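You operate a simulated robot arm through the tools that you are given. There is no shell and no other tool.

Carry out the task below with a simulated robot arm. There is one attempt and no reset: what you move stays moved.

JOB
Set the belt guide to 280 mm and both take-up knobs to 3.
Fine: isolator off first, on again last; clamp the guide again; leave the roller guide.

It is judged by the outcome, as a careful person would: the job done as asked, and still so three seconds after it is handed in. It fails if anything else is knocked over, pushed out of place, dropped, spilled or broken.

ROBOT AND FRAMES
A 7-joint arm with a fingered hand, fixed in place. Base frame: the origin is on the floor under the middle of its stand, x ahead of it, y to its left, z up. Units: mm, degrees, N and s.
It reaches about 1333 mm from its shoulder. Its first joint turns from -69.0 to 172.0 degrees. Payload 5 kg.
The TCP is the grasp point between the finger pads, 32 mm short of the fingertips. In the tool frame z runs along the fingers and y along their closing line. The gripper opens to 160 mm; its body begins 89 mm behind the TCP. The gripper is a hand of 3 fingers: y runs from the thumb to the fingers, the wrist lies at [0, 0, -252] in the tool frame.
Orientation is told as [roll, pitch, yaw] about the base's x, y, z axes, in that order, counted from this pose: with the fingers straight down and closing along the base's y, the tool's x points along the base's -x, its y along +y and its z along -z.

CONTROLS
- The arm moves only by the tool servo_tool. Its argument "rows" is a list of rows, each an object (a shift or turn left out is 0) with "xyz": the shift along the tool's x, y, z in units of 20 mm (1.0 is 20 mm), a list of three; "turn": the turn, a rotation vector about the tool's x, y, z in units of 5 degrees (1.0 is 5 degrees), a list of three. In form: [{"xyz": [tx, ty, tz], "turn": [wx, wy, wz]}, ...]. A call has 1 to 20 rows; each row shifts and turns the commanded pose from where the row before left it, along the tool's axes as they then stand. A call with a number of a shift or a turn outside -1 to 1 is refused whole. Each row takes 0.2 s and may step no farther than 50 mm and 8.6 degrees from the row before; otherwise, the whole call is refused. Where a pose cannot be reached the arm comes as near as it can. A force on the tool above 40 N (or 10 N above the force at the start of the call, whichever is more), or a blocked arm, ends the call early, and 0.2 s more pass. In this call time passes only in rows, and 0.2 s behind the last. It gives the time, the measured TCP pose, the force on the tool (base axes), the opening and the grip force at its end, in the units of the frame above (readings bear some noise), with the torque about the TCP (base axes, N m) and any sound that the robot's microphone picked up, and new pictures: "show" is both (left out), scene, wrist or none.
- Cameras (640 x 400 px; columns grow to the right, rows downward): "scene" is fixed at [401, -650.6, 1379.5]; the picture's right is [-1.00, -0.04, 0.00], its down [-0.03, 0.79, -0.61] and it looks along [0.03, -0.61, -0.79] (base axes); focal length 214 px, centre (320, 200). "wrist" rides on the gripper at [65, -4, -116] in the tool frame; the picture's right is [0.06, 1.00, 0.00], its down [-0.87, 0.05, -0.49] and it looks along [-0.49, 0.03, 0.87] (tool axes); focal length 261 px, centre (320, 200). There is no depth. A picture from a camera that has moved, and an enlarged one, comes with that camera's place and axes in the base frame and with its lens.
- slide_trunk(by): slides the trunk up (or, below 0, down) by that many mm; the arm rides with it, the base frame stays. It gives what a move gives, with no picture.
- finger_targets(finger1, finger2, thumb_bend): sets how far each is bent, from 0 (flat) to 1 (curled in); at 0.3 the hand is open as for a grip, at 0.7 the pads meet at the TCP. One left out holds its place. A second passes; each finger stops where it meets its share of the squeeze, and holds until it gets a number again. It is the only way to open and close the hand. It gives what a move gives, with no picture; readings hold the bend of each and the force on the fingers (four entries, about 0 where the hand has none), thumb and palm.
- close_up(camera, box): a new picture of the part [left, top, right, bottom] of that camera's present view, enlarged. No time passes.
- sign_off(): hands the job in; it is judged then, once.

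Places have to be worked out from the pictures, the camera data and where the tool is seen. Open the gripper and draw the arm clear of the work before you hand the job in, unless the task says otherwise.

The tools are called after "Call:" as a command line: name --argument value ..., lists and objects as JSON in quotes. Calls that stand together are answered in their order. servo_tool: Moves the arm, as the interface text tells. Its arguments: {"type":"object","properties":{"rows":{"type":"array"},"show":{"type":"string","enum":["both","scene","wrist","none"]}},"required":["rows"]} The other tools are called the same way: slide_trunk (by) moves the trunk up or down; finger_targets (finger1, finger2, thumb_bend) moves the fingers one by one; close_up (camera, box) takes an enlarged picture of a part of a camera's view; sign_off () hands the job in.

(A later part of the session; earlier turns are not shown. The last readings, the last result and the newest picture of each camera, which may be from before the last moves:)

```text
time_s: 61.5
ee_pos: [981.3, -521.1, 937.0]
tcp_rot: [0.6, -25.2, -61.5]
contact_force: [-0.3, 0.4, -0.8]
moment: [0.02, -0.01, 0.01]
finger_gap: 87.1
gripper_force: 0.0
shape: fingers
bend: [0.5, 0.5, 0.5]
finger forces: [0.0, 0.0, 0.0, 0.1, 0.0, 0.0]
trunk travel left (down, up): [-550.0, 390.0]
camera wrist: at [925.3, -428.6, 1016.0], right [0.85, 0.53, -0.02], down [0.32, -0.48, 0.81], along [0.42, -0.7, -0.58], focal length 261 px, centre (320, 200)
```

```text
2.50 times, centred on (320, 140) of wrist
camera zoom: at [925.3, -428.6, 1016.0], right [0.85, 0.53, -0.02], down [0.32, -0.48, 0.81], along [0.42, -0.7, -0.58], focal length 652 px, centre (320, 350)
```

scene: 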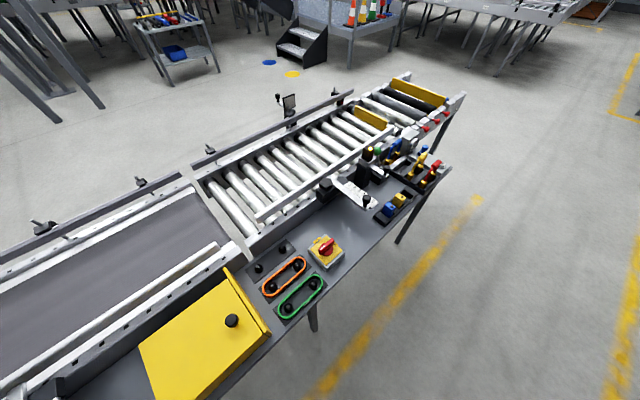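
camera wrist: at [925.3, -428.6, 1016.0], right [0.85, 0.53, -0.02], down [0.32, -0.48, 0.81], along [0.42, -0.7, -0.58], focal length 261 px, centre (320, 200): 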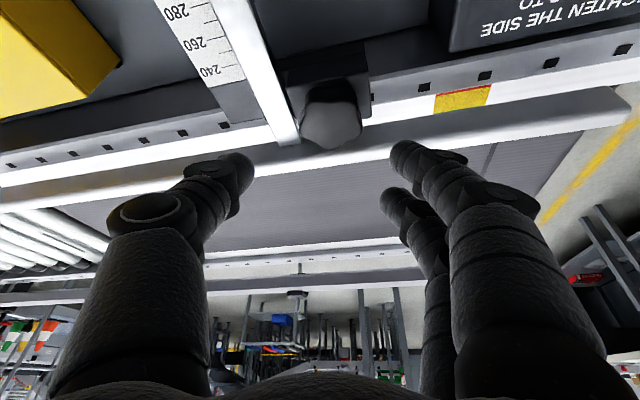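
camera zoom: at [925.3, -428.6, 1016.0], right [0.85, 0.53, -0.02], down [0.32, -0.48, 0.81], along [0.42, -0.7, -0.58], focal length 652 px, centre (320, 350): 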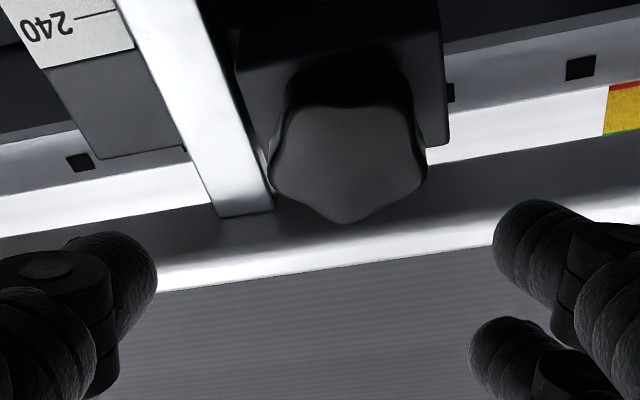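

Reached without limits. The knob is about 5 mm to the finger side; I'll correct and descend vertically to put the pads around the star knob.

Call:
servo_tool --rows '[{"xyz": [0.37, 0.1, 0.76]}, {"xyz": [0.37, 0.09, 0.76]}, {"xyz": [0.37, 0.09, 0.76]}]' --show "wrist"

Call:
close_up --camera "wrist" --box '[220, 60, 420, 220]'

```text
time_s: 62.3
ee_pos: [986.8, -517.5, 887.0]
tcp_rot: [0.9, -25.0, -61.4]
contact_force: [-0.6, 0.4, -0.4]
moment: [-0.01, -0.01, 0.01]
finger_gap: 87.5
gripper_force: 0.1
shape: fingers
bend: [0.5, 0.5, 0.5]
finger forces: [0.1, 0.1, 0.1, 0.1, 0.1, 0.0]
trunk travel left (down, up): [-550.0, 390.0]
camera wrist: at [928.4, -426.0, 965.8], right [0.85, 0.53, -0.01], down [0.32, -0.48, 0.81], along [0.43, -0.69, -0.58], focal length 261 px, centre (320, 200)
```

wrist: 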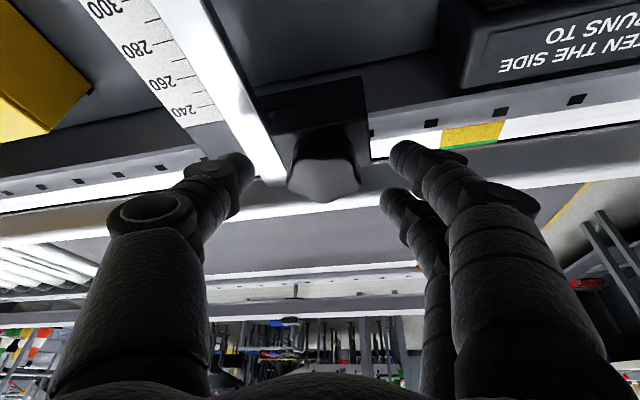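

```text
2.50 times, centred on (320, 140) of wrist
camera zoom: at [928.4, -426.0, 965.8], right [0.85, 0.53, -0.01], down [0.32, -0.48, 0.81], along [0.43, -0.69, -0.58], focal length 652 px, centre (320, 350)
```

zoom: 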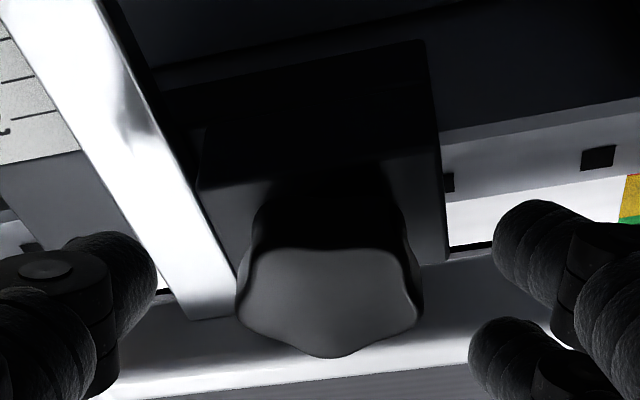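

The star knob's face is centred between thumb and fingers. I'll close on it.

Call:
finger_targets --finger1 0.7 --finger2 0.7 --thumb_bend 0.7

Call:
close_up --camera "wrist" --box '[220, 60, 420, 220]'

```text
time_s: 63.3
ee_pos: [986.9, -519.0, 887.3]
tcp_rot: [0.9, -25.1, -61.2]
contact_force: [5.5, -0.6, -0.2]
moment: [0.05, -0.19, 0.06]
finger_gap: 43.0
gripper_force: 16.3
shape: fingers
bend: [0.62, 0.63, 0.65]
finger forces: [9.2, 8.7, 0.1, 0.0, 15.2, 0.0]
trunk travel left (down, up): [-550.0, 390.0]
```

```text
2.50 times, centred on (320, 140) of wrist
camera zoom: at [928.5, -425.7, 965.9], right [0.85, 0.53, -0.01], down [0.32, -0.48, 0.81], along [0.43, -0.69, -0.58], focal length 652 px, centre (320, 350)
```

zoom: 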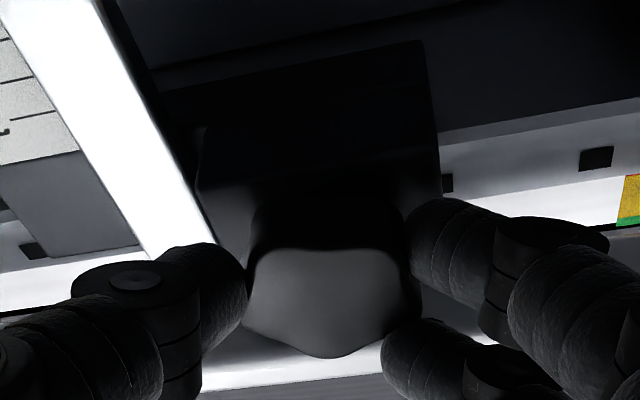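

Firm three-point grip on the star knob. I'll turn counter-clockwise 20° about the vertical and watch whether it follows.

Call:
servo_tool --rows '[{"xyz": [0, -0.037, 0], "turn": [-0.42, 0, -0.9]}, {"xyz": [0, -0.037, 0], "turn": [-0.42, 0, -0.9]}, {"xyz": [0, -0.037, 0], "turn": [-0.42, 0, -0.9]}, {"xyz": [0, -0.037, 0], "turn": [-0.42, 0, -0.9]}]' --show "wrist"

Call:
close_up --camera "wrist" --box '[220, 60, 420, 220]'

```text
time_s: 64.3
ee_pos: [985.0, -519.3, 886.7]
tcp_rot: [0.5, -25.3, -41.4]
contact_force: [3.2, -6.7, 1.3]
moment: [-0.13, -0.16, -0.09]
finger_gap: 43.2
gripper_force: 17.0
shape: fingers
bend: [0.63, 0.63, 0.65]
finger forces: [7.2, 8.6, 0.1, 0.0, 18.1, 0.1]
trunk travel left (down, up): [-550.0, 390.0]
camera wrist: at [898.9, -451.7, 965.6], right [0.61, 0.79, -0.02], down [0.46, -0.34, 0.82], along [0.64, -0.51, -0.58], focal length 261 px, centre (320, 200)
```

wrist: 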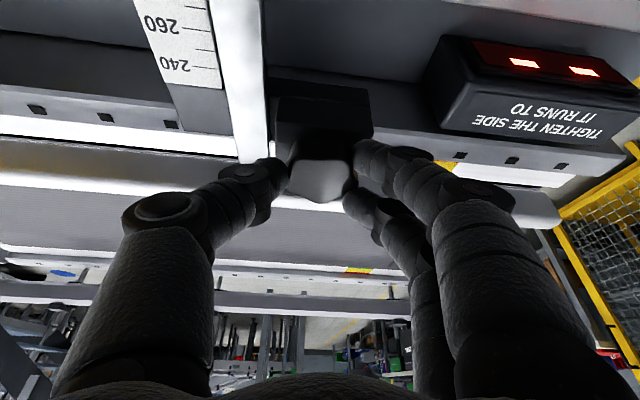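

```text
2.50 times, centred on (320, 140) of wrist
camera zoom: at [898.9, -451.7, 965.6], right [0.61, 0.79, -0.02], down [0.46, -0.34, 0.82], along [0.64, -0.51, -0.58], focal length 652 px, centre (320, 350)
```

zoom: 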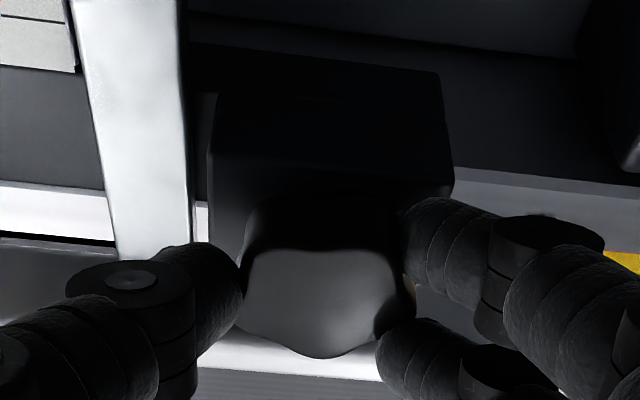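

The knob turns with the hand at very low torque. I'll continue counter-clockwise another 40°.

Call:
servo_tool --rows '[{"xyz": [0, -0.037, 0], "turn": [-0.42, 0, -0.9]}, {"xyz": [0, -0.037, 0], "turn": [-0.42, 0, -0.9]}, {"xyz": [0, -0.037, 0], "turn": [-0.42, 0, -0.9]}, {"xyz": [0, -0.037, 0], "turn": [-0.42, 0, -0.9]}, {"xyz": [0, -0.037, 0], "turn": [-0.42, 0, -0.9]}, {"xyz": [0, -0.037, 0], "turn": [-0.42, 0, -0.9]}, {"xyz": [0, -0.037, 0], "turn": [-0.42, 0, -0.9]}, {"xyz": [0, -0.037, 0], "turn": [-0.42, 0, -0.9]}]' --show "wrist"

Call:
close_up --camera "wrist" --box '[220, 60, 420, 220]'

```text
time_s: 66.1
ee_pos: [981.1, -524.6, 887.0]
tcp_rot: [0.1, -25.7, -1.6]
contact_force: [2.2, -9.6, 2.4]
moment: [-0.28, -0.04, -0.13]
finger_gap: 43.3
gripper_force: 17.1
shape: fingers
bend: [0.64, 0.64, 0.65]
finger forces: [6.4, 6.5, 0.0, 0.0, 21.8, 0.0]
trunk travel left (down, up): [-550.0, 390.0]
camera wrist: at [872.4, -525.6, 965.0], right [-0.03, 1.0, -0.02], down [0.57, 0.04, 0.82], along [0.82, 0.01, -0.57], focal length 261 px, centre (320, 200)
```

wrist: 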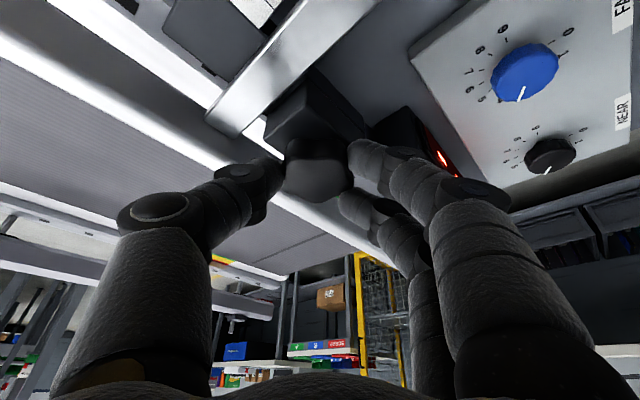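

```text
2.50 times, centred on (320, 140) of wrist
camera zoom: at [872.4, -525.6, 965.0], right [-0.03, 1.0, -0.02], down [0.57, 0.04, 0.82], along [0.82, 0.01, -0.57], focal length 652 px, centre (320, 350)
```

zoom: 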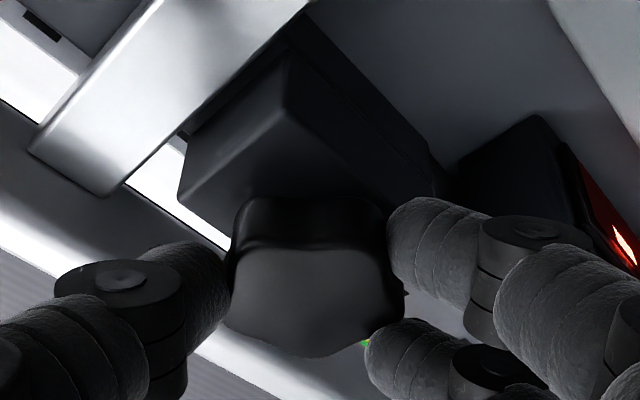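

The knob has followed 60° so far. I'll continue another 30° counter-clockwise with a small re-centring shift.

Call:
servo_tool --rows '[{"xyz": [0, -0.1, 0], "turn": [-0.42, 0, -0.9]}, {"xyz": [0, -0.037, 0], "turn": [-0.42, 0, -0.9]}, {"xyz": [0, -0.037, 0], "turn": [-0.42, 0, -0.9]}, {"xyz": [0, -0.037, 0], "turn": [-0.42, 0, -0.9]}, {"xyz": [0, -0.037, 0], "turn": [-0.42, 0, -0.9]}, {"xyz": [0, -0.037, 0], "turn": [-0.42, 0, -0.9]}]' --show "wrist"

Call:
close_up --camera "wrist" --box '[220, 60, 420, 220]'

```text
time_s: 67.5
ee_pos: [983.0, -529.7, 887.4]
tcp_rot: [-0.1, -25.6, 28.3]
contact_force: [-1.8, -10.7, -0.4]
moment: [-0.2, 0.11, -0.13]
finger_gap: 43.2
gripper_force: 17.3
shape: fingers
bend: [0.64, 0.64, 0.65]
finger forces: [8.9, 5.8, 0.0, 0.1, 20.5, 0.1]
trunk travel left (down, up): [-550.0, 390.0]
camera wrist: at [887.8, -584.7, 965.1], right [-0.52, 0.85, -0.03], down [0.48, 0.32, 0.82], along [0.71, 0.41, -0.57], focal length 261 px, centre (320, 200)
```

wrist: 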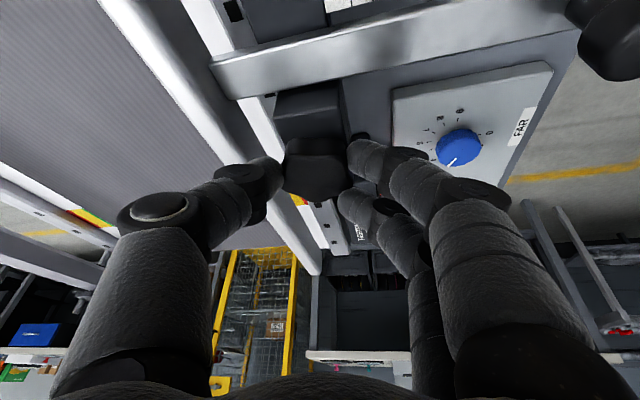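

```text
2.50 times, centred on (320, 140) of wrist
camera zoom: at [887.8, -584.7, 965.1], right [-0.52, 0.85, -0.03], down [0.48, 0.32, 0.82], along [0.71, 0.41, -0.57], focal length 652 px, centre (320, 350)
```

zoom: 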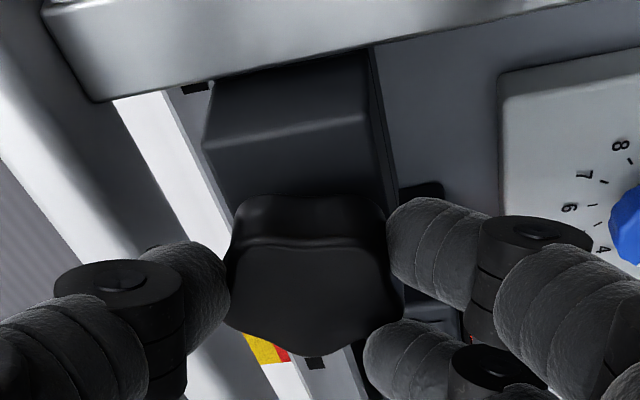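

The clamp knob is now about 90° loosened with no resistance. I'll let go, lift clear, and go to the guide's handle to test whether the guide slides.

Call:
finger_targets --finger1 0.5 --finger2 0.5 --thumb_bend 0.5

Call:
servo_tool --rows '[{"xyz": [-0.42, 0, -0.9]}, {"xyz": [-0.42, 0, -0.9]}, {"xyz": [-0.42, 0, -0.9]}, {"xyz": [-0.42, 0, -0.9]}, {"xyz": [-0.42, 0, -0.9]}, {"turn": [0.42, 0, 0.9]}, {"turn": [0.42, 0, 0.9]}, {"turn": [0.42, 0, 0.9]}, {"turn": [0.42, 0, 0.9]}, {"turn": [0.42, 0, 0.9]}, {"turn": [0.42, 0, 0.9]}, {"turn": [0.42, 0, 0.9]}, {"turn": [0.42, 0, 0.9]}, {"turn": [0.42, 0, 0.9]}, {"turn": [0.42, 0, 0.9]}, {"turn": [0.42, 0, 0.9]}, {"turn": [0.42, 0, 0.9]}, {"turn": [0.42, 0, 0.9]}, {"turn": [0.42, 0, 0.9]}, {"turn": [0.26, 0, 0.56]}]' --show "wrist"

```text
time_s: 68.5
ee_pos: [982.1, -528.2, 886.3]
tcp_rot: [-0.1, -25.7, 28.4]
contact_force: [-0.5, 0.5, -0.3]
moment: [0.0, 0.0, 0.0]
finger_gap: 86.6
gripper_force: 0.0
shape: fingers
bend: [0.5, 0.5, 0.5]
finger forces: [0.0, 0.0, 0.1, 0.1, 0.0, 0.0]
trunk travel left (down, up): [-550.0, 390.0]
```

```text
time_s: 72.7
ee_pos: [981.5, -528.2, 986.2]
tcp_rot: [0.6, -25.3, -44.6]
contact_force: [0.4, 1.1, 0.7]
moment: [0.0, -0.01, 0.01]
finger_gap: 86.7
gripper_force: 0.0
shape: fingers
bend: [0.5, 0.5, 0.5]
finger forces: [0.0, 0.0, 0.1, 0.0, 0.0, 0.1]
trunk travel left (down, up): [-550.0, 390.0]
camera wrist: at [900.6, -456.3, 1064.7], right [0.66, 0.75, -0.02], down [0.44, -0.37, 0.82], along [0.61, -0.54, -0.58], focal length 261 px, centre (320, 200)
```

wrist: 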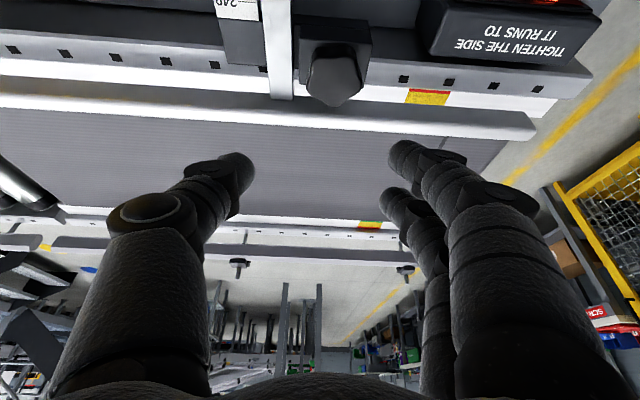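

Now I'll retreat toward the handle at constant height and bring the hand upright again.

Call:
servo_tool --rows '[{"xyz": [0.92, -0.33, -0.43]}, {"xyz": [0.92, -0.33, -0.43]}, {"xyz": [0.92, -0.33, -0.43]}, {"xyz": [0.92, -0.33, -0.43]}, {"xyz": [0.92, -0.33, -0.43]}, {"xyz": [0.92, -0.33, -0.43]}, {"turn": [0, 1, 0]}, {"turn": [0, 1, 0]}, {"turn": [0, 1, 0]}, {"turn": [0, 1, 0]}, {"turn": [0, 1.05, 0]}]' --show "wrist"

```text
refused: 1.05 is not a number from -1 to 1
```

The last turn value was just over the allowed range; I'll resend it corrected.

Call:
servo_tool --rows '[{"xyz": [0.92, -0.33, -0.43]}, {"xyz": [0.92, -0.33, -0.43]}, {"xyz": [0.92, -0.33, -0.43]}, {"xyz": [0.92, -0.33, -0.43]}, {"xyz": [0.92, -0.33, -0.43]}, {"xyz": [0.92, -0.33, -0.43]}, {"turn": [0, 1, 0]}, {"turn": [0, 1, 0]}, {"turn": [0, 1, 0]}, {"turn": [0, 1, 0]}, {"turn": [0, 1, 0]}]' --show "wrist"

Call:
close_up --camera "wrist" --box '[220, 40, 420, 200]'

```text
time_s: 75.1
ee_pos: [866.9, -472.2, 984.7]
tcp_rot: [0.6, -0.2, -44.4]
contact_force: [-0.3, 0.2, -0.9]
moment: [0.01, 0.0, -0.01]
finger_gap: 86.4
gripper_force: 0.1
shape: fingers
bend: [0.5, 0.5, 0.5]
finger forces: [0.0, 0.0, 0.0, 0.0, 0.1, 0.0]
trunk travel left (down, up): [-550.0, 390.0]
camera wrist: at [816.2, -430.0, 1102.2], right [0.65, 0.76, 0.01], down [0.66, -0.57, 0.49], along [0.38, -0.32, -0.87], focal length 261 px, centre (320, 200)
```

wrist: 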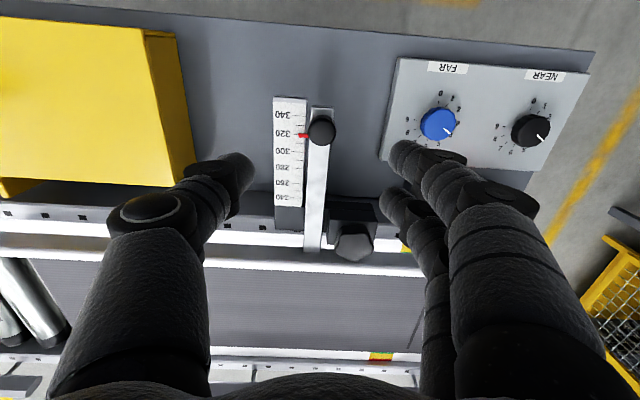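

```text
2.50 times, centred on (320, 120) of wrist
camera zoom: at [816.2, -430.0, 1102.2], right [0.65, 0.76, 0.01], down [0.66, -0.57, 0.49], along [0.38, -0.32, -0.87], focal length 652 px, centre (320, 400)
```

zoom: 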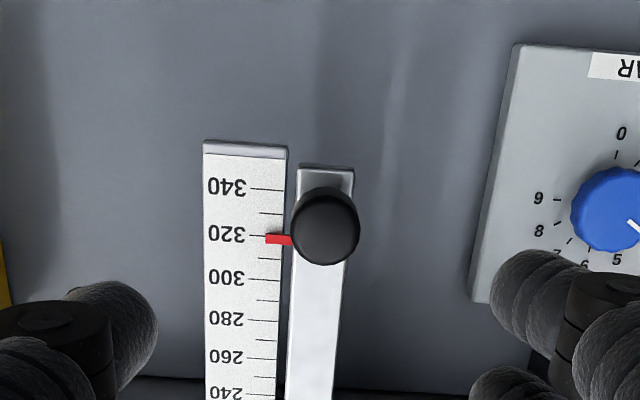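

The guide pointer reads about 318–320 and the handle ball is centred below the hand. I'll descend to grip the ball (TCP z ≈ 881).

Call:
servo_tool --rows '[{"xyz": [0.14, 0.12, 1]}, {"xyz": [0, 0, 1]}, {"xyz": [0, 0, 1]}, {"xyz": [0, 0, 1]}, {"xyz": [0, 0, 1]}, {"xyz": [0, 0, 0.2]}]' --show "wrist"

Call:
close_up --camera "wrist" --box '[220, 60, 420, 220]'

```text
time_s: 76.5
ee_pos: [867.3, -468.1, 882.7]
tcp_rot: [0.5, -0.3, -44.3]
contact_force: [-0.4, 0.6, 0.3]
moment: [0.03, 0.01, 0.02]
finger_gap: 86.6
gripper_force: 0.0
shape: fingers
bend: [0.5, 0.5, 0.5]
finger forces: [0.0, 0.0, 0.0, 0.0, 0.0, 0.0]
trunk travel left (down, up): [-550.0, 390.0]
camera wrist: at [815.8, -426.1, 999.5], right [0.65, 0.76, 0.01], down [0.65, -0.57, 0.5], along [0.38, -0.32, -0.87], focal length 261 px, centre (320, 200)
```

wrist: 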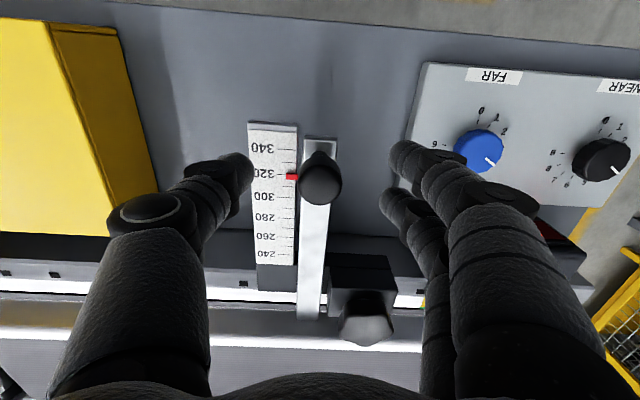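

```text
2.50 times, centred on (320, 140) of wrist
camera zoom: at [815.8, -426.1, 999.5], right [0.65, 0.76, 0.01], down [0.65, -0.57, 0.5], along [0.38, -0.32, -0.87], focal length 652 px, centre (320, 350)
```

zoom: 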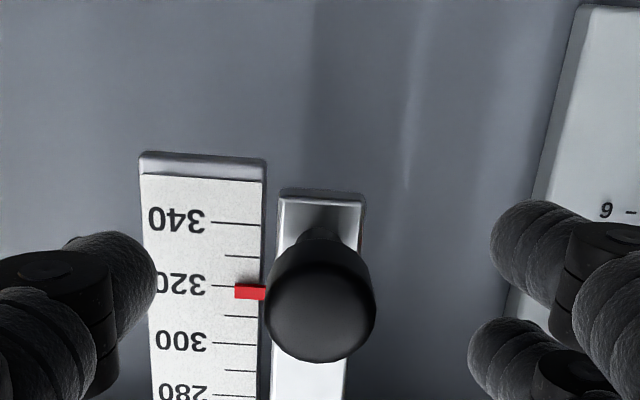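

The ball is centred in the hand. Closing on it now.

Call:
finger_targets --finger1 0.7 --finger2 0.7 --thumb_bend 0.7

Call:
servo_tool --rows '[{"xyz": [-0.25, 0, 0]}, {"xyz": [-0.25, 0, 0]}]' --show "wrist"

Call:
close_up --camera "wrist" --box '[220, 60, 420, 220]'

```text
time_s: 77.5
ee_pos: [866.6, -469.3, 882.2]
tcp_rot: [0.4, -0.3, -44.3]
contact_force: [-2.3, -2.4, -4.1]
moment: [-0.03, 0.04, 0.0]
finger_gap: 25.0
gripper_force: 6.7
shape: fingers
bend: [0.67, 0.67, 0.67]
finger forces: [2.5, 2.4, 0.1, 0.2, 8.6, 0.0]
trunk travel left (down, up): [-550.0, 390.0]
```

```text
time_s: 78.1
ee_pos: [874.5, -476.3, 879.8]
tcp_rot: [0.5, -0.3, -44.3]
contact_force: [-4.4, -3.2, -3.1]
moment: [-0.09, 0.1, -0.01]
finger_gap: 25.5
gripper_force: 7.3
shape: fingers
bend: [0.68, 0.68, 0.67]
finger forces: [2.3, 2.1, 0.0, 0.0, 9.5, 0.0]
trunk travel left (down, up): [-550.0, 390.0]
camera wrist: at [823.2, -433.5, 998.7], right [0.65, 0.76, 0.01], down [0.66, -0.57, 0.5], along [0.38, -0.32, -0.87], focal length 261 px, centre (320, 200)
```

wrist: 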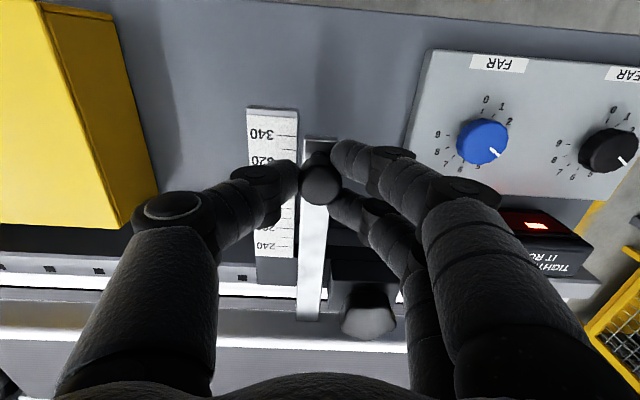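

```text
2.50 times, centred on (320, 140) of wrist
camera zoom: at [823.2, -433.5, 998.7], right [0.65, 0.76, 0.01], down [0.66, -0.57, 0.5], along [0.38, -0.32, -0.87], focal length 652 px, centre (320, 350)
```

zoom: 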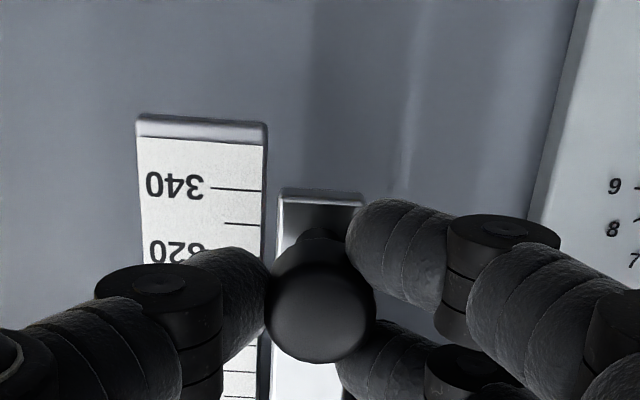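

The guide slides along with the hand with little force. I've moved about 10 mm; I'll move a further 26 mm in small steps, then check the pointer.

Call:
servo_tool --rows '[{"xyz": [-0.26, 0, 0]}, {"xyz": [-0.26, 0, 0]}, {"xyz": [-0.26, 0, 0]}, {"xyz": [-0.26, 0, 0]}, {"xyz": [-0.26, 0, 0]}]' --show "none"

Call:
finger_targets --finger1 0.5 --finger2 0.5 --thumb_bend 0.5

Call:
close_up --camera "wrist" --box '[240, 80, 400, 220]'

```text
time_s: 79.3
ee_pos: [893.9, -494.5, 882.4]
tcp_rot: [0.4, -0.3, -44.4]
contact_force: [-5.6, -4.3, -1.7]
moment: [-0.12, 0.11, -0.03]
finger_gap: 25.3
gripper_force: 6.9
shape: fingers
bend: [0.68, 0.68, 0.67]
finger forces: [2.2, 1.8, 0.0, 0.0, 10.8, 0.0]
trunk travel left (down, up): [-550.0, 390.0]
```

```text
time_s: 80.3
ee_pos: [893.5, -493.6, 880.4]
tcp_rot: [0.5, -0.2, -44.4]
contact_force: [-0.1, 0.1, -0.7]
moment: [0.0, -0.01, 0.0]
finger_gap: 86.8
gripper_force: 0.0
shape: fingers
bend: [0.5, 0.5, 0.5]
finger forces: [0.0, 0.0, 0.1, 0.1, 0.0, 0.0]
trunk travel left (down, up): [-550.0, 390.0]
```

```text
2.86 times, centred on (320, 150) of wrist
camera zoom: at [842.8, -451.0, 998.8], right [0.65, 0.76, 0.01], down [0.65, -0.57, 0.5], along [0.38, -0.32, -0.87], focal length 745 px, centre (320, 343)
```

zoom: 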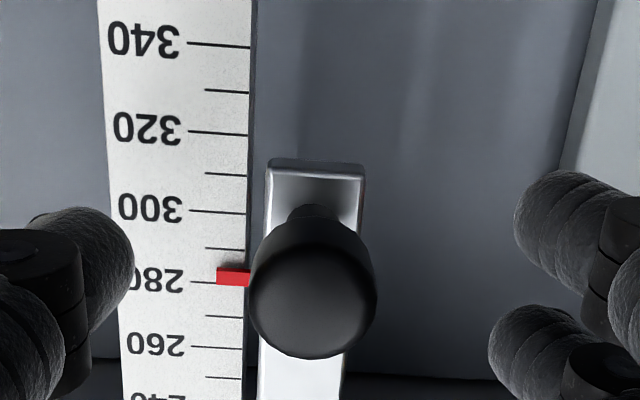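

The guide moves well; the pointer looks to be just above 280. I'll zoom in more on the pointer to read it precisely.

Call:
close_up --camera "wrist" --box '[270, 150, 330, 190]'

```text
10.00 times, centred on (300, 170) of wrist
camera zoom: at [842.8, -451.0, 998.8], right [0.65, 0.76, 0.01], down [0.65, -0.57, 0.5], along [0.38, -0.32, -0.87], focal length 2606 px, centre (520, 500)
```

zoom: 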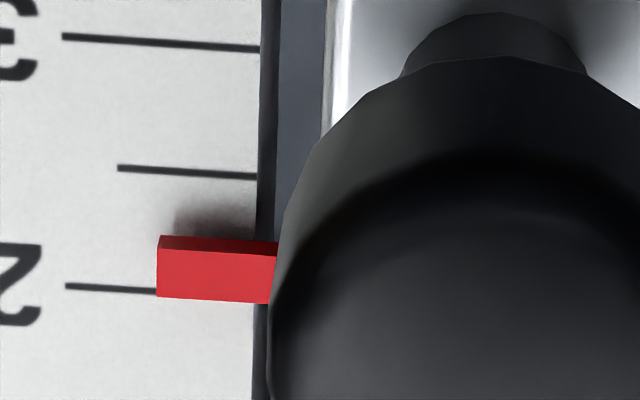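

The pointer block is raised above the scale, so this oblique view reads low; correcting for parallax it's at about 283. I'll grip again and move 3.3 mm further, then verify from a more vertical viewpoint.

Call:
finger_targets --finger1 0.7 --finger2 0.7 --thumb_bend 0.7

Call:
servo_tool --rows '[{"xyz": [-0.085, 0, 0]}, {"xyz": [-0.085, 0, 0]}]' --show "none"

Call:
finger_targets --finger1 0.5 --finger2 0.5 --thumb_bend 0.5

Call:
servo_tool --rows '[{"xyz": [0, 0, -1]}, {"xyz": [0, 0, -1]}, {"xyz": [0, 0, -1]}, {"xyz": [0, 0, -1]}, {"xyz": [-0.6, 0, -1]}, {"xyz": [-0.6, 0, -1]}, {"xyz": [-0.6, 0, 0]}]' --show "wrist"

Call:
close_up --camera "wrist" --box '[260, 60, 340, 120]'

```text
time_s: 81.3
ee_pos: [893.9, -494.0, 880.5]
tcp_rot: [0.5, -0.3, -44.3]
contact_force: [-4.9, -3.7, -4.5]
moment: [-0.04, 0.08, 0.02]
finger_gap: 25.1
gripper_force: 6.9
shape: fingers
bend: [0.68, 0.68, 0.67]
finger forces: [2.0, 1.8, 0.1, 0.0, 9.9, 0.0]
trunk travel left (down, up): [-550.0, 390.0]
```

```text
time_s: 81.9
ee_pos: [896.3, -496.4, 880.8]
tcp_rot: [0.5, -0.3, -44.3]
contact_force: [-5.1, -3.6, -3.9]
moment: [-0.05, 0.1, 0.01]
finger_gap: 25.4
gripper_force: 7.1
shape: fingers
bend: [0.68, 0.68, 0.67]
finger forces: [1.9, 1.8, 0.0, 0.0, 10.0, 0.0]
trunk travel left (down, up): [-550.0, 390.0]
```

```text
time_s: 82.9
ee_pos: [896.7, -495.7, 881.2]
tcp_rot: [0.4, -0.3, -44.3]
contact_force: [-0.6, -0.1, -0.8]
moment: [0.03, 0.01, 0.02]
finger_gap: 86.8
gripper_force: 0.0
shape: fingers
bend: [0.5, 0.5, 0.5]
finger forces: [0.0, 0.0, 0.0, 0.0, 0.1, 0.0]
trunk travel left (down, up): [-550.0, 390.0]
```

```text
time_s: 84.5
ee_pos: [919.5, -521.4, 1002.3]
tcp_rot: [0.5, -0.3, -44.4]
contact_force: [-0.2, 0.2, -0.6]
moment: [0.05, 0.02, 0.03]
finger_gap: 86.7
gripper_force: 0.1
shape: fingers
bend: [0.5, 0.5, 0.5]
finger forces: [0.1, 0.0, 0.1, 0.0, 0.0, 0.0]
trunk travel left (down, up): [-550.0, 390.0]
camera wrist: at [868.8, -479.8, 1119.9], right [0.65, 0.76, 0.01], down [0.65, -0.57, 0.5], along [0.38, -0.32, -0.87], focal length 261 px, centre (320, 200)
```

wrist: 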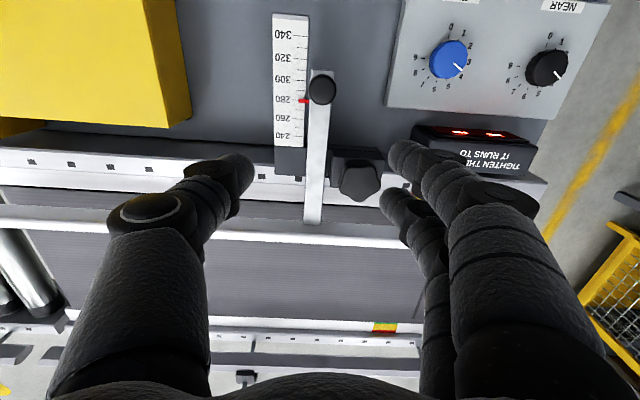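

```text
6.67 times, centred on (300, 90) of wrist
camera zoom: at [868.8, -479.8, 1119.9], right [0.65, 0.76, 0.01], down [0.65, -0.57, 0.5], along [0.38, -0.32, -0.87], focal length 1738 px, centre (453, 933)
```

zoom: 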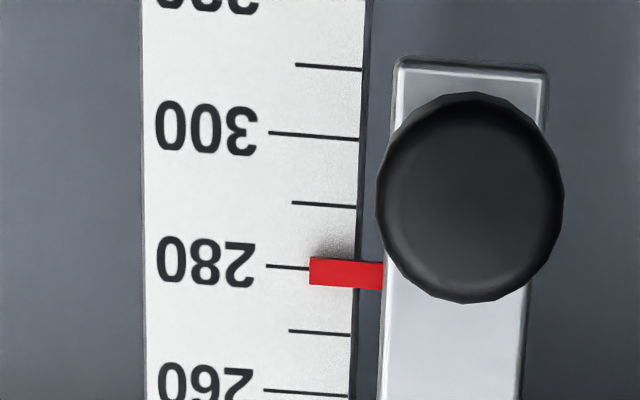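

Seen nearly vertically, the pointer is right on the 280 tick (within about half a millimetre). Now I return to the star knob with the same tilted pose used when releasing it, to tighten it again.

Call:
servo_tool --rows '[{"turn": [0, -1, 0]}, {"turn": [0, -1, 0]}, {"turn": [0, -1, 0]}, {"turn": [0, -1, 0]}, {"turn": [0, -1, 0]}, {"turn": [-0.42, 0, -0.9]}, {"turn": [-0.42, 0, -0.9]}, {"turn": [-0.42, 0, -0.9]}, {"turn": [-0.42, 0, -0.9]}, {"turn": [-0.42, 0, -0.9]}, {"turn": [-0.42, 0, -0.9]}, {"turn": [-0.42, 0, -0.9]}, {"turn": [-0.42, 0, -0.9]}, {"turn": [-0.42, 0, -0.9]}, {"turn": [-0.42, 0, -0.9]}, {"turn": [-0.42, 0, -0.9]}, {"turn": [-0.42, 0, -0.9]}, {"turn": [-0.42, 0, -0.9]}, {"turn": [-0.42, 0, -0.9]}, {"turn": [-0.25, 0, -0.54]}]' --show "none"

Call:
servo_tool --rows '[{"xyz": [-0.69, -0.61, 0.6]}, {"xyz": [-0.69, -0.61, 0.6]}, {"xyz": [-0.69, -0.61, 0.6]}]' --show "wrist"

```text
time_s: 88.7
ee_pos: [920.8, -522.1, 1002.5]
tcp_rot: [-0.2, -25.6, 28.3]
contact_force: [0.2, 0.2, -0.3]
moment: [0.02, -0.01, 0.04]
finger_gap: 86.7
gripper_force: 0.0
shape: fingers
bend: [0.5, 0.5, 0.5]
finger forces: [0.1, 0.1, 0.1, 0.0, 0.0, 0.0]
trunk travel left (down, up): [-550.0, 390.0]
```

```text
time_s: 89.5
ee_pos: [986.2, -530.1, 987.2]
tcp_rot: [0.0, -25.6, 28.2]
contact_force: [0.1, 0.7, -0.6]
moment: [0.02, 0.02, 0.02]
finger_gap: 86.3
gripper_force: 0.0
shape: fingers
bend: [0.5, 0.5, 0.5]
finger forces: [0.0, 0.0, 0.0, 0.1, 0.0, 0.1]
trunk travel left (down, up): [-550.0, 390.0]
camera wrist: at [891.2, -584.0, 1065.5], right [-0.52, 0.85, -0.03], down [0.48, 0.32, 0.82], along [0.71, 0.41, -0.57], focal length 261 px, centre (320, 200)
```

wrist: 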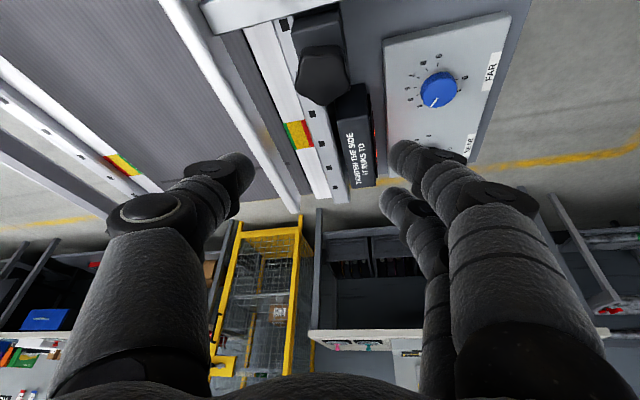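

The star knob is centred ahead. I'll descend to the same grasp pose as before and close on it.

Call:
servo_tool --rows '[{"xyz": [0.455, 0.03, 0.89]}, {"xyz": [0.455, 0.03, 0.89]}, {"xyz": [0.455, 0.03, 0.89]}, {"xyz": [0.455, 0.03, 0.89]}, {"xyz": [0.455, 0.03, 0.89]}]' --show "wrist"

Call:
finger_targets --finger1 0.7 --finger2 0.7 --thumb_bend 0.7

Call:
close_up --camera "wrist" --box '[220, 60, 420, 220]'

```text
time_s: 90.7
ee_pos: [980.4, -529.0, 884.9]
tcp_rot: [-0.1, -25.7, 28.1]
contact_force: [0.0, 0.1, -0.1]
moment: [0.05, -0.01, -0.01]
finger_gap: 87.0
gripper_force: 0.1
shape: fingers
bend: [0.5, 0.5, 0.5]
finger forces: [0.1, 0.0, 0.0, 0.0, 0.0, 0.0]
trunk travel left (down, up): [-550.0, 390.0]
camera wrist: at [885.5, -583.0, 963.5], right [-0.52, 0.85, -0.03], down [0.48, 0.32, 0.82], along [0.71, 0.41, -0.57], focal length 261 px, centre (320, 200)
```

wrist: 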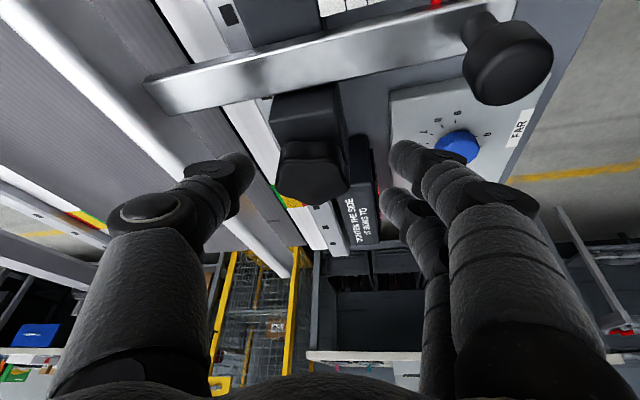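

```text
time_s: 91.7
ee_pos: [980.4, -528.9, 885.4]
tcp_rot: [-0.1, -25.7, 28.2]
contact_force: [4.0, -8.9, -1.5]
moment: [-0.09, -0.04, -0.12]
finger_gap: 42.3
gripper_force: 16.1
shape: fingers
bend: [0.65, 0.65, 0.63]
finger forces: [5.4, 6.8, 0.0, 0.0, 21.1, 0.0]
trunk travel left (down, up): [-550.0, 390.0]
```

```text
2.50 times, centred on (320, 140) of wrist
camera zoom: at [885.2, -583.6, 963.8], right [-0.52, 0.85, -0.03], down [0.48, 0.32, 0.82], along [0.71, 0.41, -0.57], focal length 652 px, centre (320, 350)
```

zoom: 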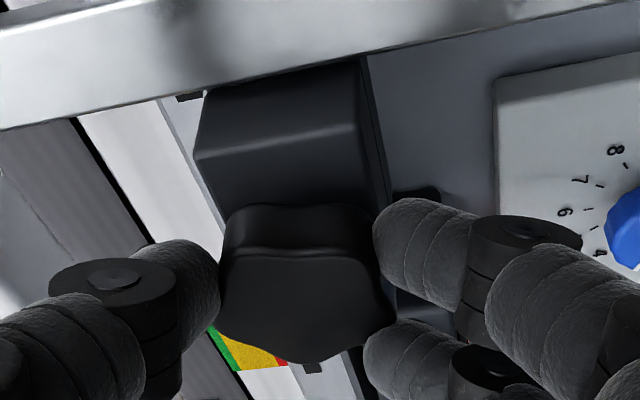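

Good grip again. I'll now tighten clockwise, first 60°, watching the torque.

Call:
servo_tool --rows '[{"xyz": [0, -0.06, 0], "turn": [0.43, 0, 0.9]}, {"xyz": [0, 0.037, 0], "turn": [0.43, 0, 0.9]}, {"xyz": [0, 0.037, 0], "turn": [0.43, 0, 0.9]}, {"xyz": [0, 0.037, 0], "turn": [0.43, 0, 0.9]}, {"xyz": [0, 0.037, 0], "turn": [0.43, 0, 0.9]}, {"xyz": [0, 0.037, 0], "turn": [0.43, 0, 0.9]}, {"xyz": [0, 0.037, 0], "turn": [0.43, 0, 0.9]}, {"xyz": [0, 0.037, 0], "turn": [0.43, 0, 0.9]}, {"xyz": [0, 0.037, 0], "turn": [0.43, 0, 0.9]}, {"xyz": [0, 0.037, 0], "turn": [0.43, 0, 0.9]}, {"xyz": [0, 0.037, 0], "turn": [0.43, 0, 0.9]}, {"xyz": [0, 0.037, 0], "turn": [0.43, 0, 0.9]}]' --show "wrist"

Call:
close_up --camera "wrist" --box '[220, 60, 420, 220]'

```text
time_s: 94.3
ee_pos: [984.0, -520.9, 886.9]
tcp_rot: [-0.1, -25.7, -31.6]
contact_force: [-3.3, 7.7, -10.2]
moment: [0.43, 0.07, 0.07]
finger_gap: 42.5
gripper_force: 17.3
shape: fingers
bend: [0.64, 0.63, 0.64]
finger forces: [11.6, 8.2, 0.1, 0.1, 13.4, 0.1]
trunk travel left (down, up): [-550.0, 390.0]
camera wrist: at [887.4, -466.3, 965.3], right [0.48, 0.88, -0.03], down [0.51, -0.25, 0.82], along [0.71, -0.4, -0.57], focal length 261 px, centre (320, 200)
```

wrist: 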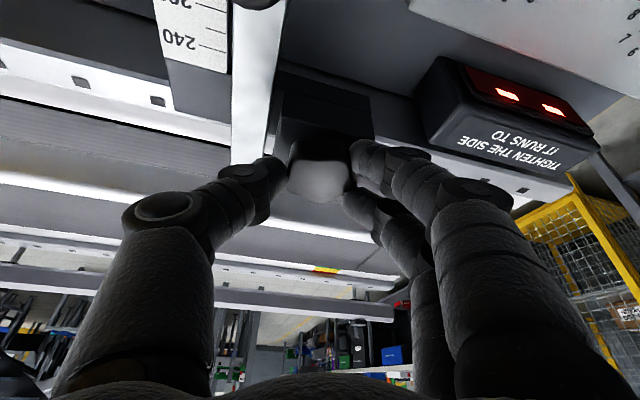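

```text
2.50 times, centred on (320, 140) of wrist
camera zoom: at [887.4, -466.3, 965.3], right [0.48, 0.88, -0.03], down [0.51, -0.25, 0.82], along [0.71, -0.4, -0.57], focal length 652 px, centre (320, 350)
```

zoom: 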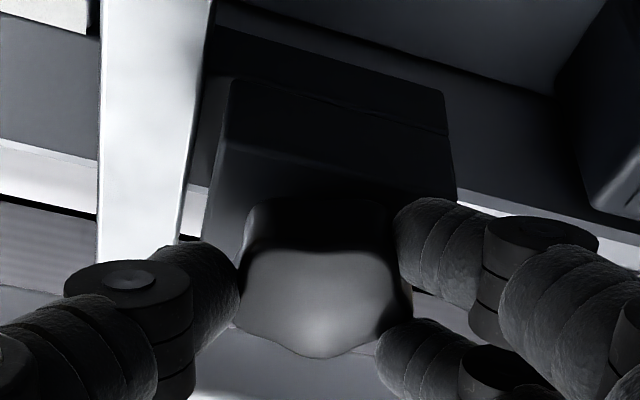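

It follows freely back to -32°. I'll continue 30° to the original clamped angle and see the torque build.

Call:
servo_tool --rows '[{"xyz": [0, 0.06, 0], "turn": [0.43, 0, 0.9]}, {"xyz": [0, 0.045, 0], "turn": [0.43, 0, 0.9]}, {"xyz": [0, 0.045, 0], "turn": [0.43, 0, 0.9]}, {"xyz": [0, 0.045, 0], "turn": [0.43, 0, 0.9]}, {"xyz": [0, 0.045, 0], "turn": [0.43, 0, 0.9]}, {"xyz": [0, 0.045, 0], "turn": [0.43, 0, 0.9]}]' --show "wrist"

Call:
close_up --camera "wrist" --box '[220, 60, 420, 220]'

```text
time_s: 95.7
ee_pos: [984.0, -516.0, 888.4]
tcp_rot: [0.3, -25.5, -61.5]
contact_force: [9.4, 7.8, -8.6]
moment: [0.32, -0.28, 0.46]
finger_gap: 42.3
gripper_force: 17.2
shape: fingers
bend: [0.63, 0.62, 0.65]
finger forces: [14.7, 9.1, 0.0, 0.1, 10.7, 0.0]
out of reach, approached as far as the arm can: row 6
trunk travel left (down, up): [-550.0, 390.0]
camera wrist: at [927.4, -423.3, 966.3], right [0.85, 0.53, -0.02], down [0.32, -0.48, 0.82], along [0.42, -0.7, -0.57], focal length 261 px, centre (320, 200)
```

wrist: 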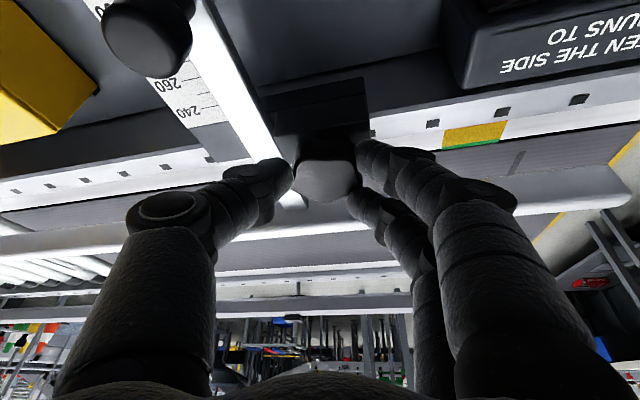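

```text
2.50 times, centred on (320, 140) of wrist
camera zoom: at [927.4, -423.3, 966.3], right [0.85, 0.53, -0.02], down [0.32, -0.48, 0.82], along [0.42, -0.7, -0.57], focal length 652 px, centre (320, 350)
```

zoom: 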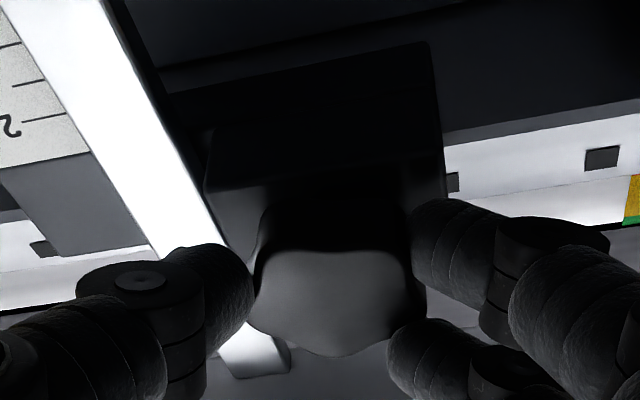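

The torque has risen to 0.46 N·m at about the original angle, but the arm is at its limit here. To be sure it's tight, I'll regrip 72° round (one lobe pitch) and turn clockwise once more until it firmly resists.

Call:
finger_targets --finger1 0.5 --finger2 0.5 --thumb_bend 0.5

Call:
servo_tool --rows '[{"xyz": [-0.43, 0, -0.9]}, {"xyz": [-0.43, 0, -0.9]}, {"xyz": [-0.43, 0, -0.9]}, {"turn": [-0.43, 0, -0.9]}, {"turn": [-0.43, 0, -0.9]}, {"turn": [-0.43, 0, -0.9]}, {"turn": [-0.43, 0, -0.9]}, {"turn": [-0.43, 0, -0.9]}, {"turn": [-0.43, 0, -0.9]}, {"turn": [-0.43, 0, -0.9]}, {"turn": [-0.43, 0, -0.9]}, {"turn": [-0.43, 0, -0.9]}, {"turn": [-0.43, 0, -0.9]}, {"turn": [-0.43, 0, -0.9]}, {"turn": [-0.43, 0, -0.9]}, {"turn": [-0.43, 0, -0.9]}, {"turn": [-0.43, 0, -0.9]}, {"turn": [-0.17, 0, -0.36]}]' --show "wrist"

```text
time_s: 96.7
ee_pos: [982.2, -518.5, 887.8]
tcp_rot: [0.4, -25.7, -61.6]
contact_force: [0.2, 0.4, -0.5]
moment: [0.01, 0.04, 0.03]
finger_gap: 86.5
gripper_force: 0.0
shape: fingers
bend: [0.5, 0.5, 0.5]
finger forces: [0.0, 0.1, 0.1, 0.0, 0.0, 0.0]
trunk travel left (down, up): [-550.0, 390.0]
```

```text
time_s: 100.5
ee_pos: [982.2, -519.7, 948.6]
tcp_rot: [-0.1, -25.7, 10.3]
contact_force: [-0.9, 0.9, -0.6]
moment: [-0.01, -0.02, -0.01]
finger_gap: 86.9
gripper_force: 0.0
shape: fingers
bend: [0.5, 0.5, 0.5]
finger forces: [0.1, 0.0, 0.1, 0.0, 0.1, 0.1]
trunk travel left (down, up): [-550.0, 390.0]
camera wrist: at [874.2, -541.2, 1026.5], right [-0.23, 0.97, -0.03], down [0.55, 0.16, 0.82], along [0.8, 0.18, -0.57], focal length 261 px, centre (320, 200)
```

wrist: 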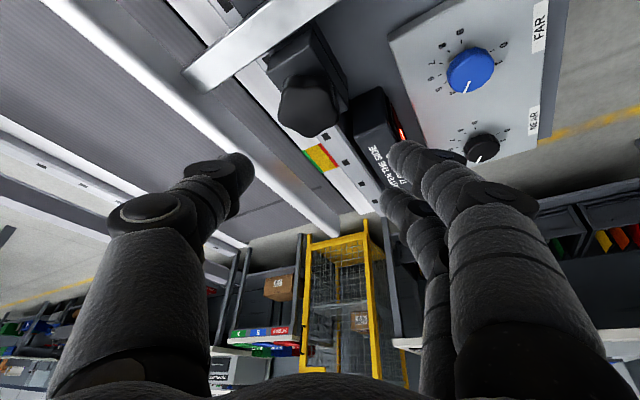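

I'll lower onto the star knob at this yaw and grip again.

Call:
servo_tool --rows '[{"xyz": [0.47, -0.11, 0.91]}, {"xyz": [0.47, -0.11, 0.91]}, {"xyz": [0.47, -0.11, 0.91]}]' --show "none"

Call:
finger_targets --finger1 0.7 --finger2 0.7 --thumb_bend 0.7

Call:
close_up --camera "wrist" --box '[220, 60, 420, 220]'

```text
time_s: 101.3
ee_pos: [982.4, -526.7, 884.0]
tcp_rot: [-0.1, -25.6, 10.2]
contact_force: [1.2, 0.3, 0.4]
moment: [0.0, 0.0, 0.0]
finger_gap: 86.8
gripper_force: 0.0
shape: fingers
bend: [0.5, 0.5, 0.5]
finger forces: [0.1, 0.0, 0.1, 0.0, 0.0, 0.0]
trunk travel left (down, up): [-550.0, 390.0]
```

```text
time_s: 102.3
ee_pos: [981.7, -526.7, 885.7]
tcp_rot: [-0.1, -25.7, 10.3]
contact_force: [2.8, -4.0, -1.0]
moment: [0.04, -0.01, 0.04]
finger_gap: 43.2
gripper_force: 17.0
shape: fingers
bend: [0.64, 0.64, 0.64]
finger forces: [7.5, 6.7, 0.1, 0.1, 19.5, 0.0]
trunk travel left (down, up): [-550.0, 390.0]
```

```text
2.50 times, centred on (320, 140) of wrist
camera zoom: at [875.0, -549.1, 963.0], right [-0.23, 0.97, -0.03], down [0.55, 0.16, 0.82], along [0.8, 0.17, -0.57], focal length 652 px, centre (320, 350)
```

zoom: 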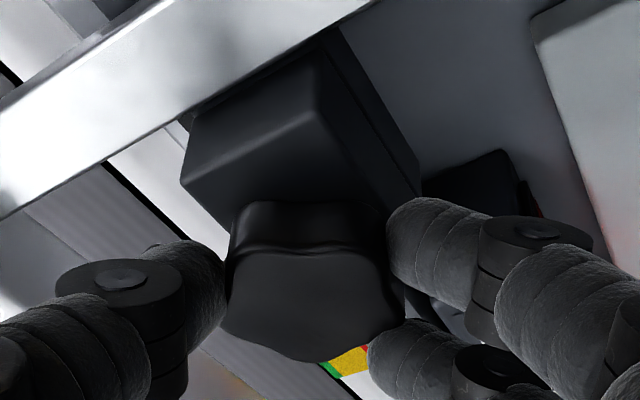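

Gripped one lobe further. I'll turn clockwise 15° and see whether it stops.

Call:
servo_tool --rows '[{"xyz": [0, 0.03, 0], "turn": [0.43, 0, 0.9]}, {"xyz": [0, 0.037, 0], "turn": [0.43, 0, 0.9]}, {"xyz": [0, 0.037, 0], "turn": [0.43, 0, 0.9]}]' --show "wrist"

Call:
close_up --camera "wrist" --box '[220, 60, 420, 220]'

```text
time_s: 103.1
ee_pos: [981.1, -522.9, 883.9]
tcp_rot: [0.0, -25.6, -4.8]
contact_force: [-4.0, 0.8, -4.1]
moment: [0.01, 0.17, 0.44]
finger_gap: 41.3
gripper_force: 17.8
shape: fingers
bend: [0.65, 0.65, 0.64]
finger forces: [11.6, 8.2, 0.1, 0.0, 15.2, 0.0]
trunk travel left (down, up): [-550.0, 390.0]
camera wrist: at [871.2, -517.9, 963.6], right [0.03, 1.0, -0.03], down [0.57, 0.01, 0.82], along [0.82, -0.04, -0.57], focal length 261 px, centre (320, 200)
```

wrist: 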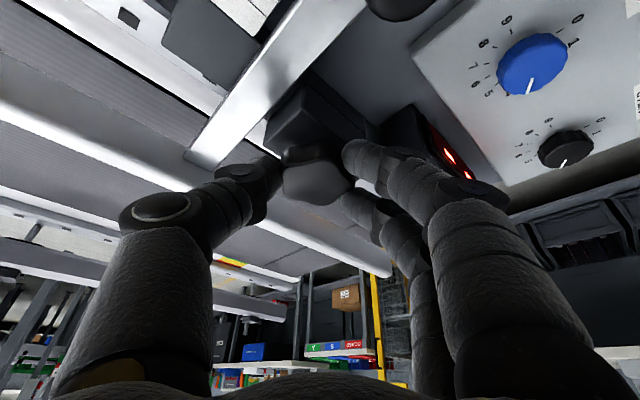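

```text
2.50 times, centred on (320, 140) of wrist
camera zoom: at [871.2, -517.9, 963.6], right [0.03, 1.0, -0.03], down [0.57, 0.01, 0.82], along [0.82, -0.04, -0.57], focal length 652 px, centre (320, 350)
```

zoom: 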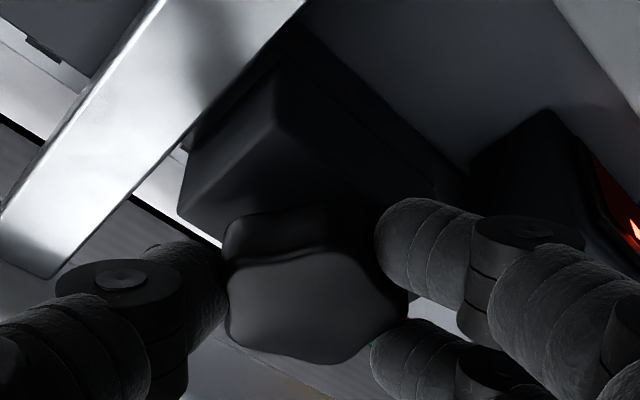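

The knob no longer follows (it resists with 0.44 N·m and the fingers shift over it), so it's back at its tight stop. One more short push to confirm, then I release.

Call:
servo_tool --rows '[{"xyz": [0, 0.037, 0], "turn": [0.43, 0, 0.9]}, {"xyz": [0, 0.037, 0], "turn": [0.43, 0, 0.9]}]' --show "none"

Call:
close_up --camera "wrist" --box '[220, 60, 420, 220]'

```text
time_s: 103.7
ee_pos: [979.5, -521.1, 886.4]
tcp_rot: [0.0, -25.6, -14.8]
contact_force: [-10.5, 3.8, -7.7]
moment: [0.12, 0.32, 0.58]
finger_gap: 40.4
gripper_force: 21.3
shape: fingers
bend: [0.66, 0.64, 0.64]
finger forces: [18.2, 8.0, 0.0, 0.0, 15.3, 0.0]
trunk travel left (down, up): [-550.0, 390.0]
```

```text
2.50 times, centred on (320, 140) of wrist
camera zoom: at [873.5, -497.5, 964.6], right [0.2, 0.98, -0.03], down [0.57, -0.09, 0.82], along [0.8, -0.18, -0.57], focal length 652 px, centre (320, 350)
```

zoom: 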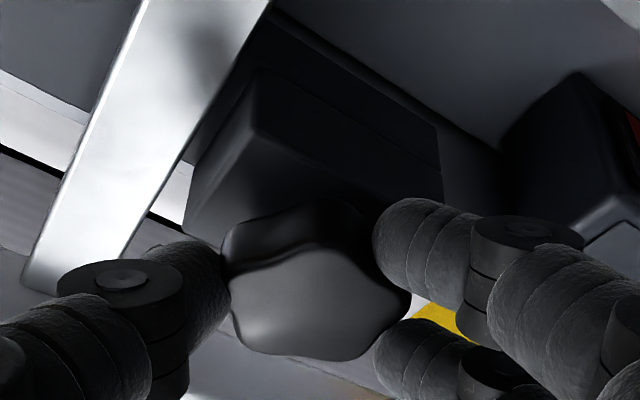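

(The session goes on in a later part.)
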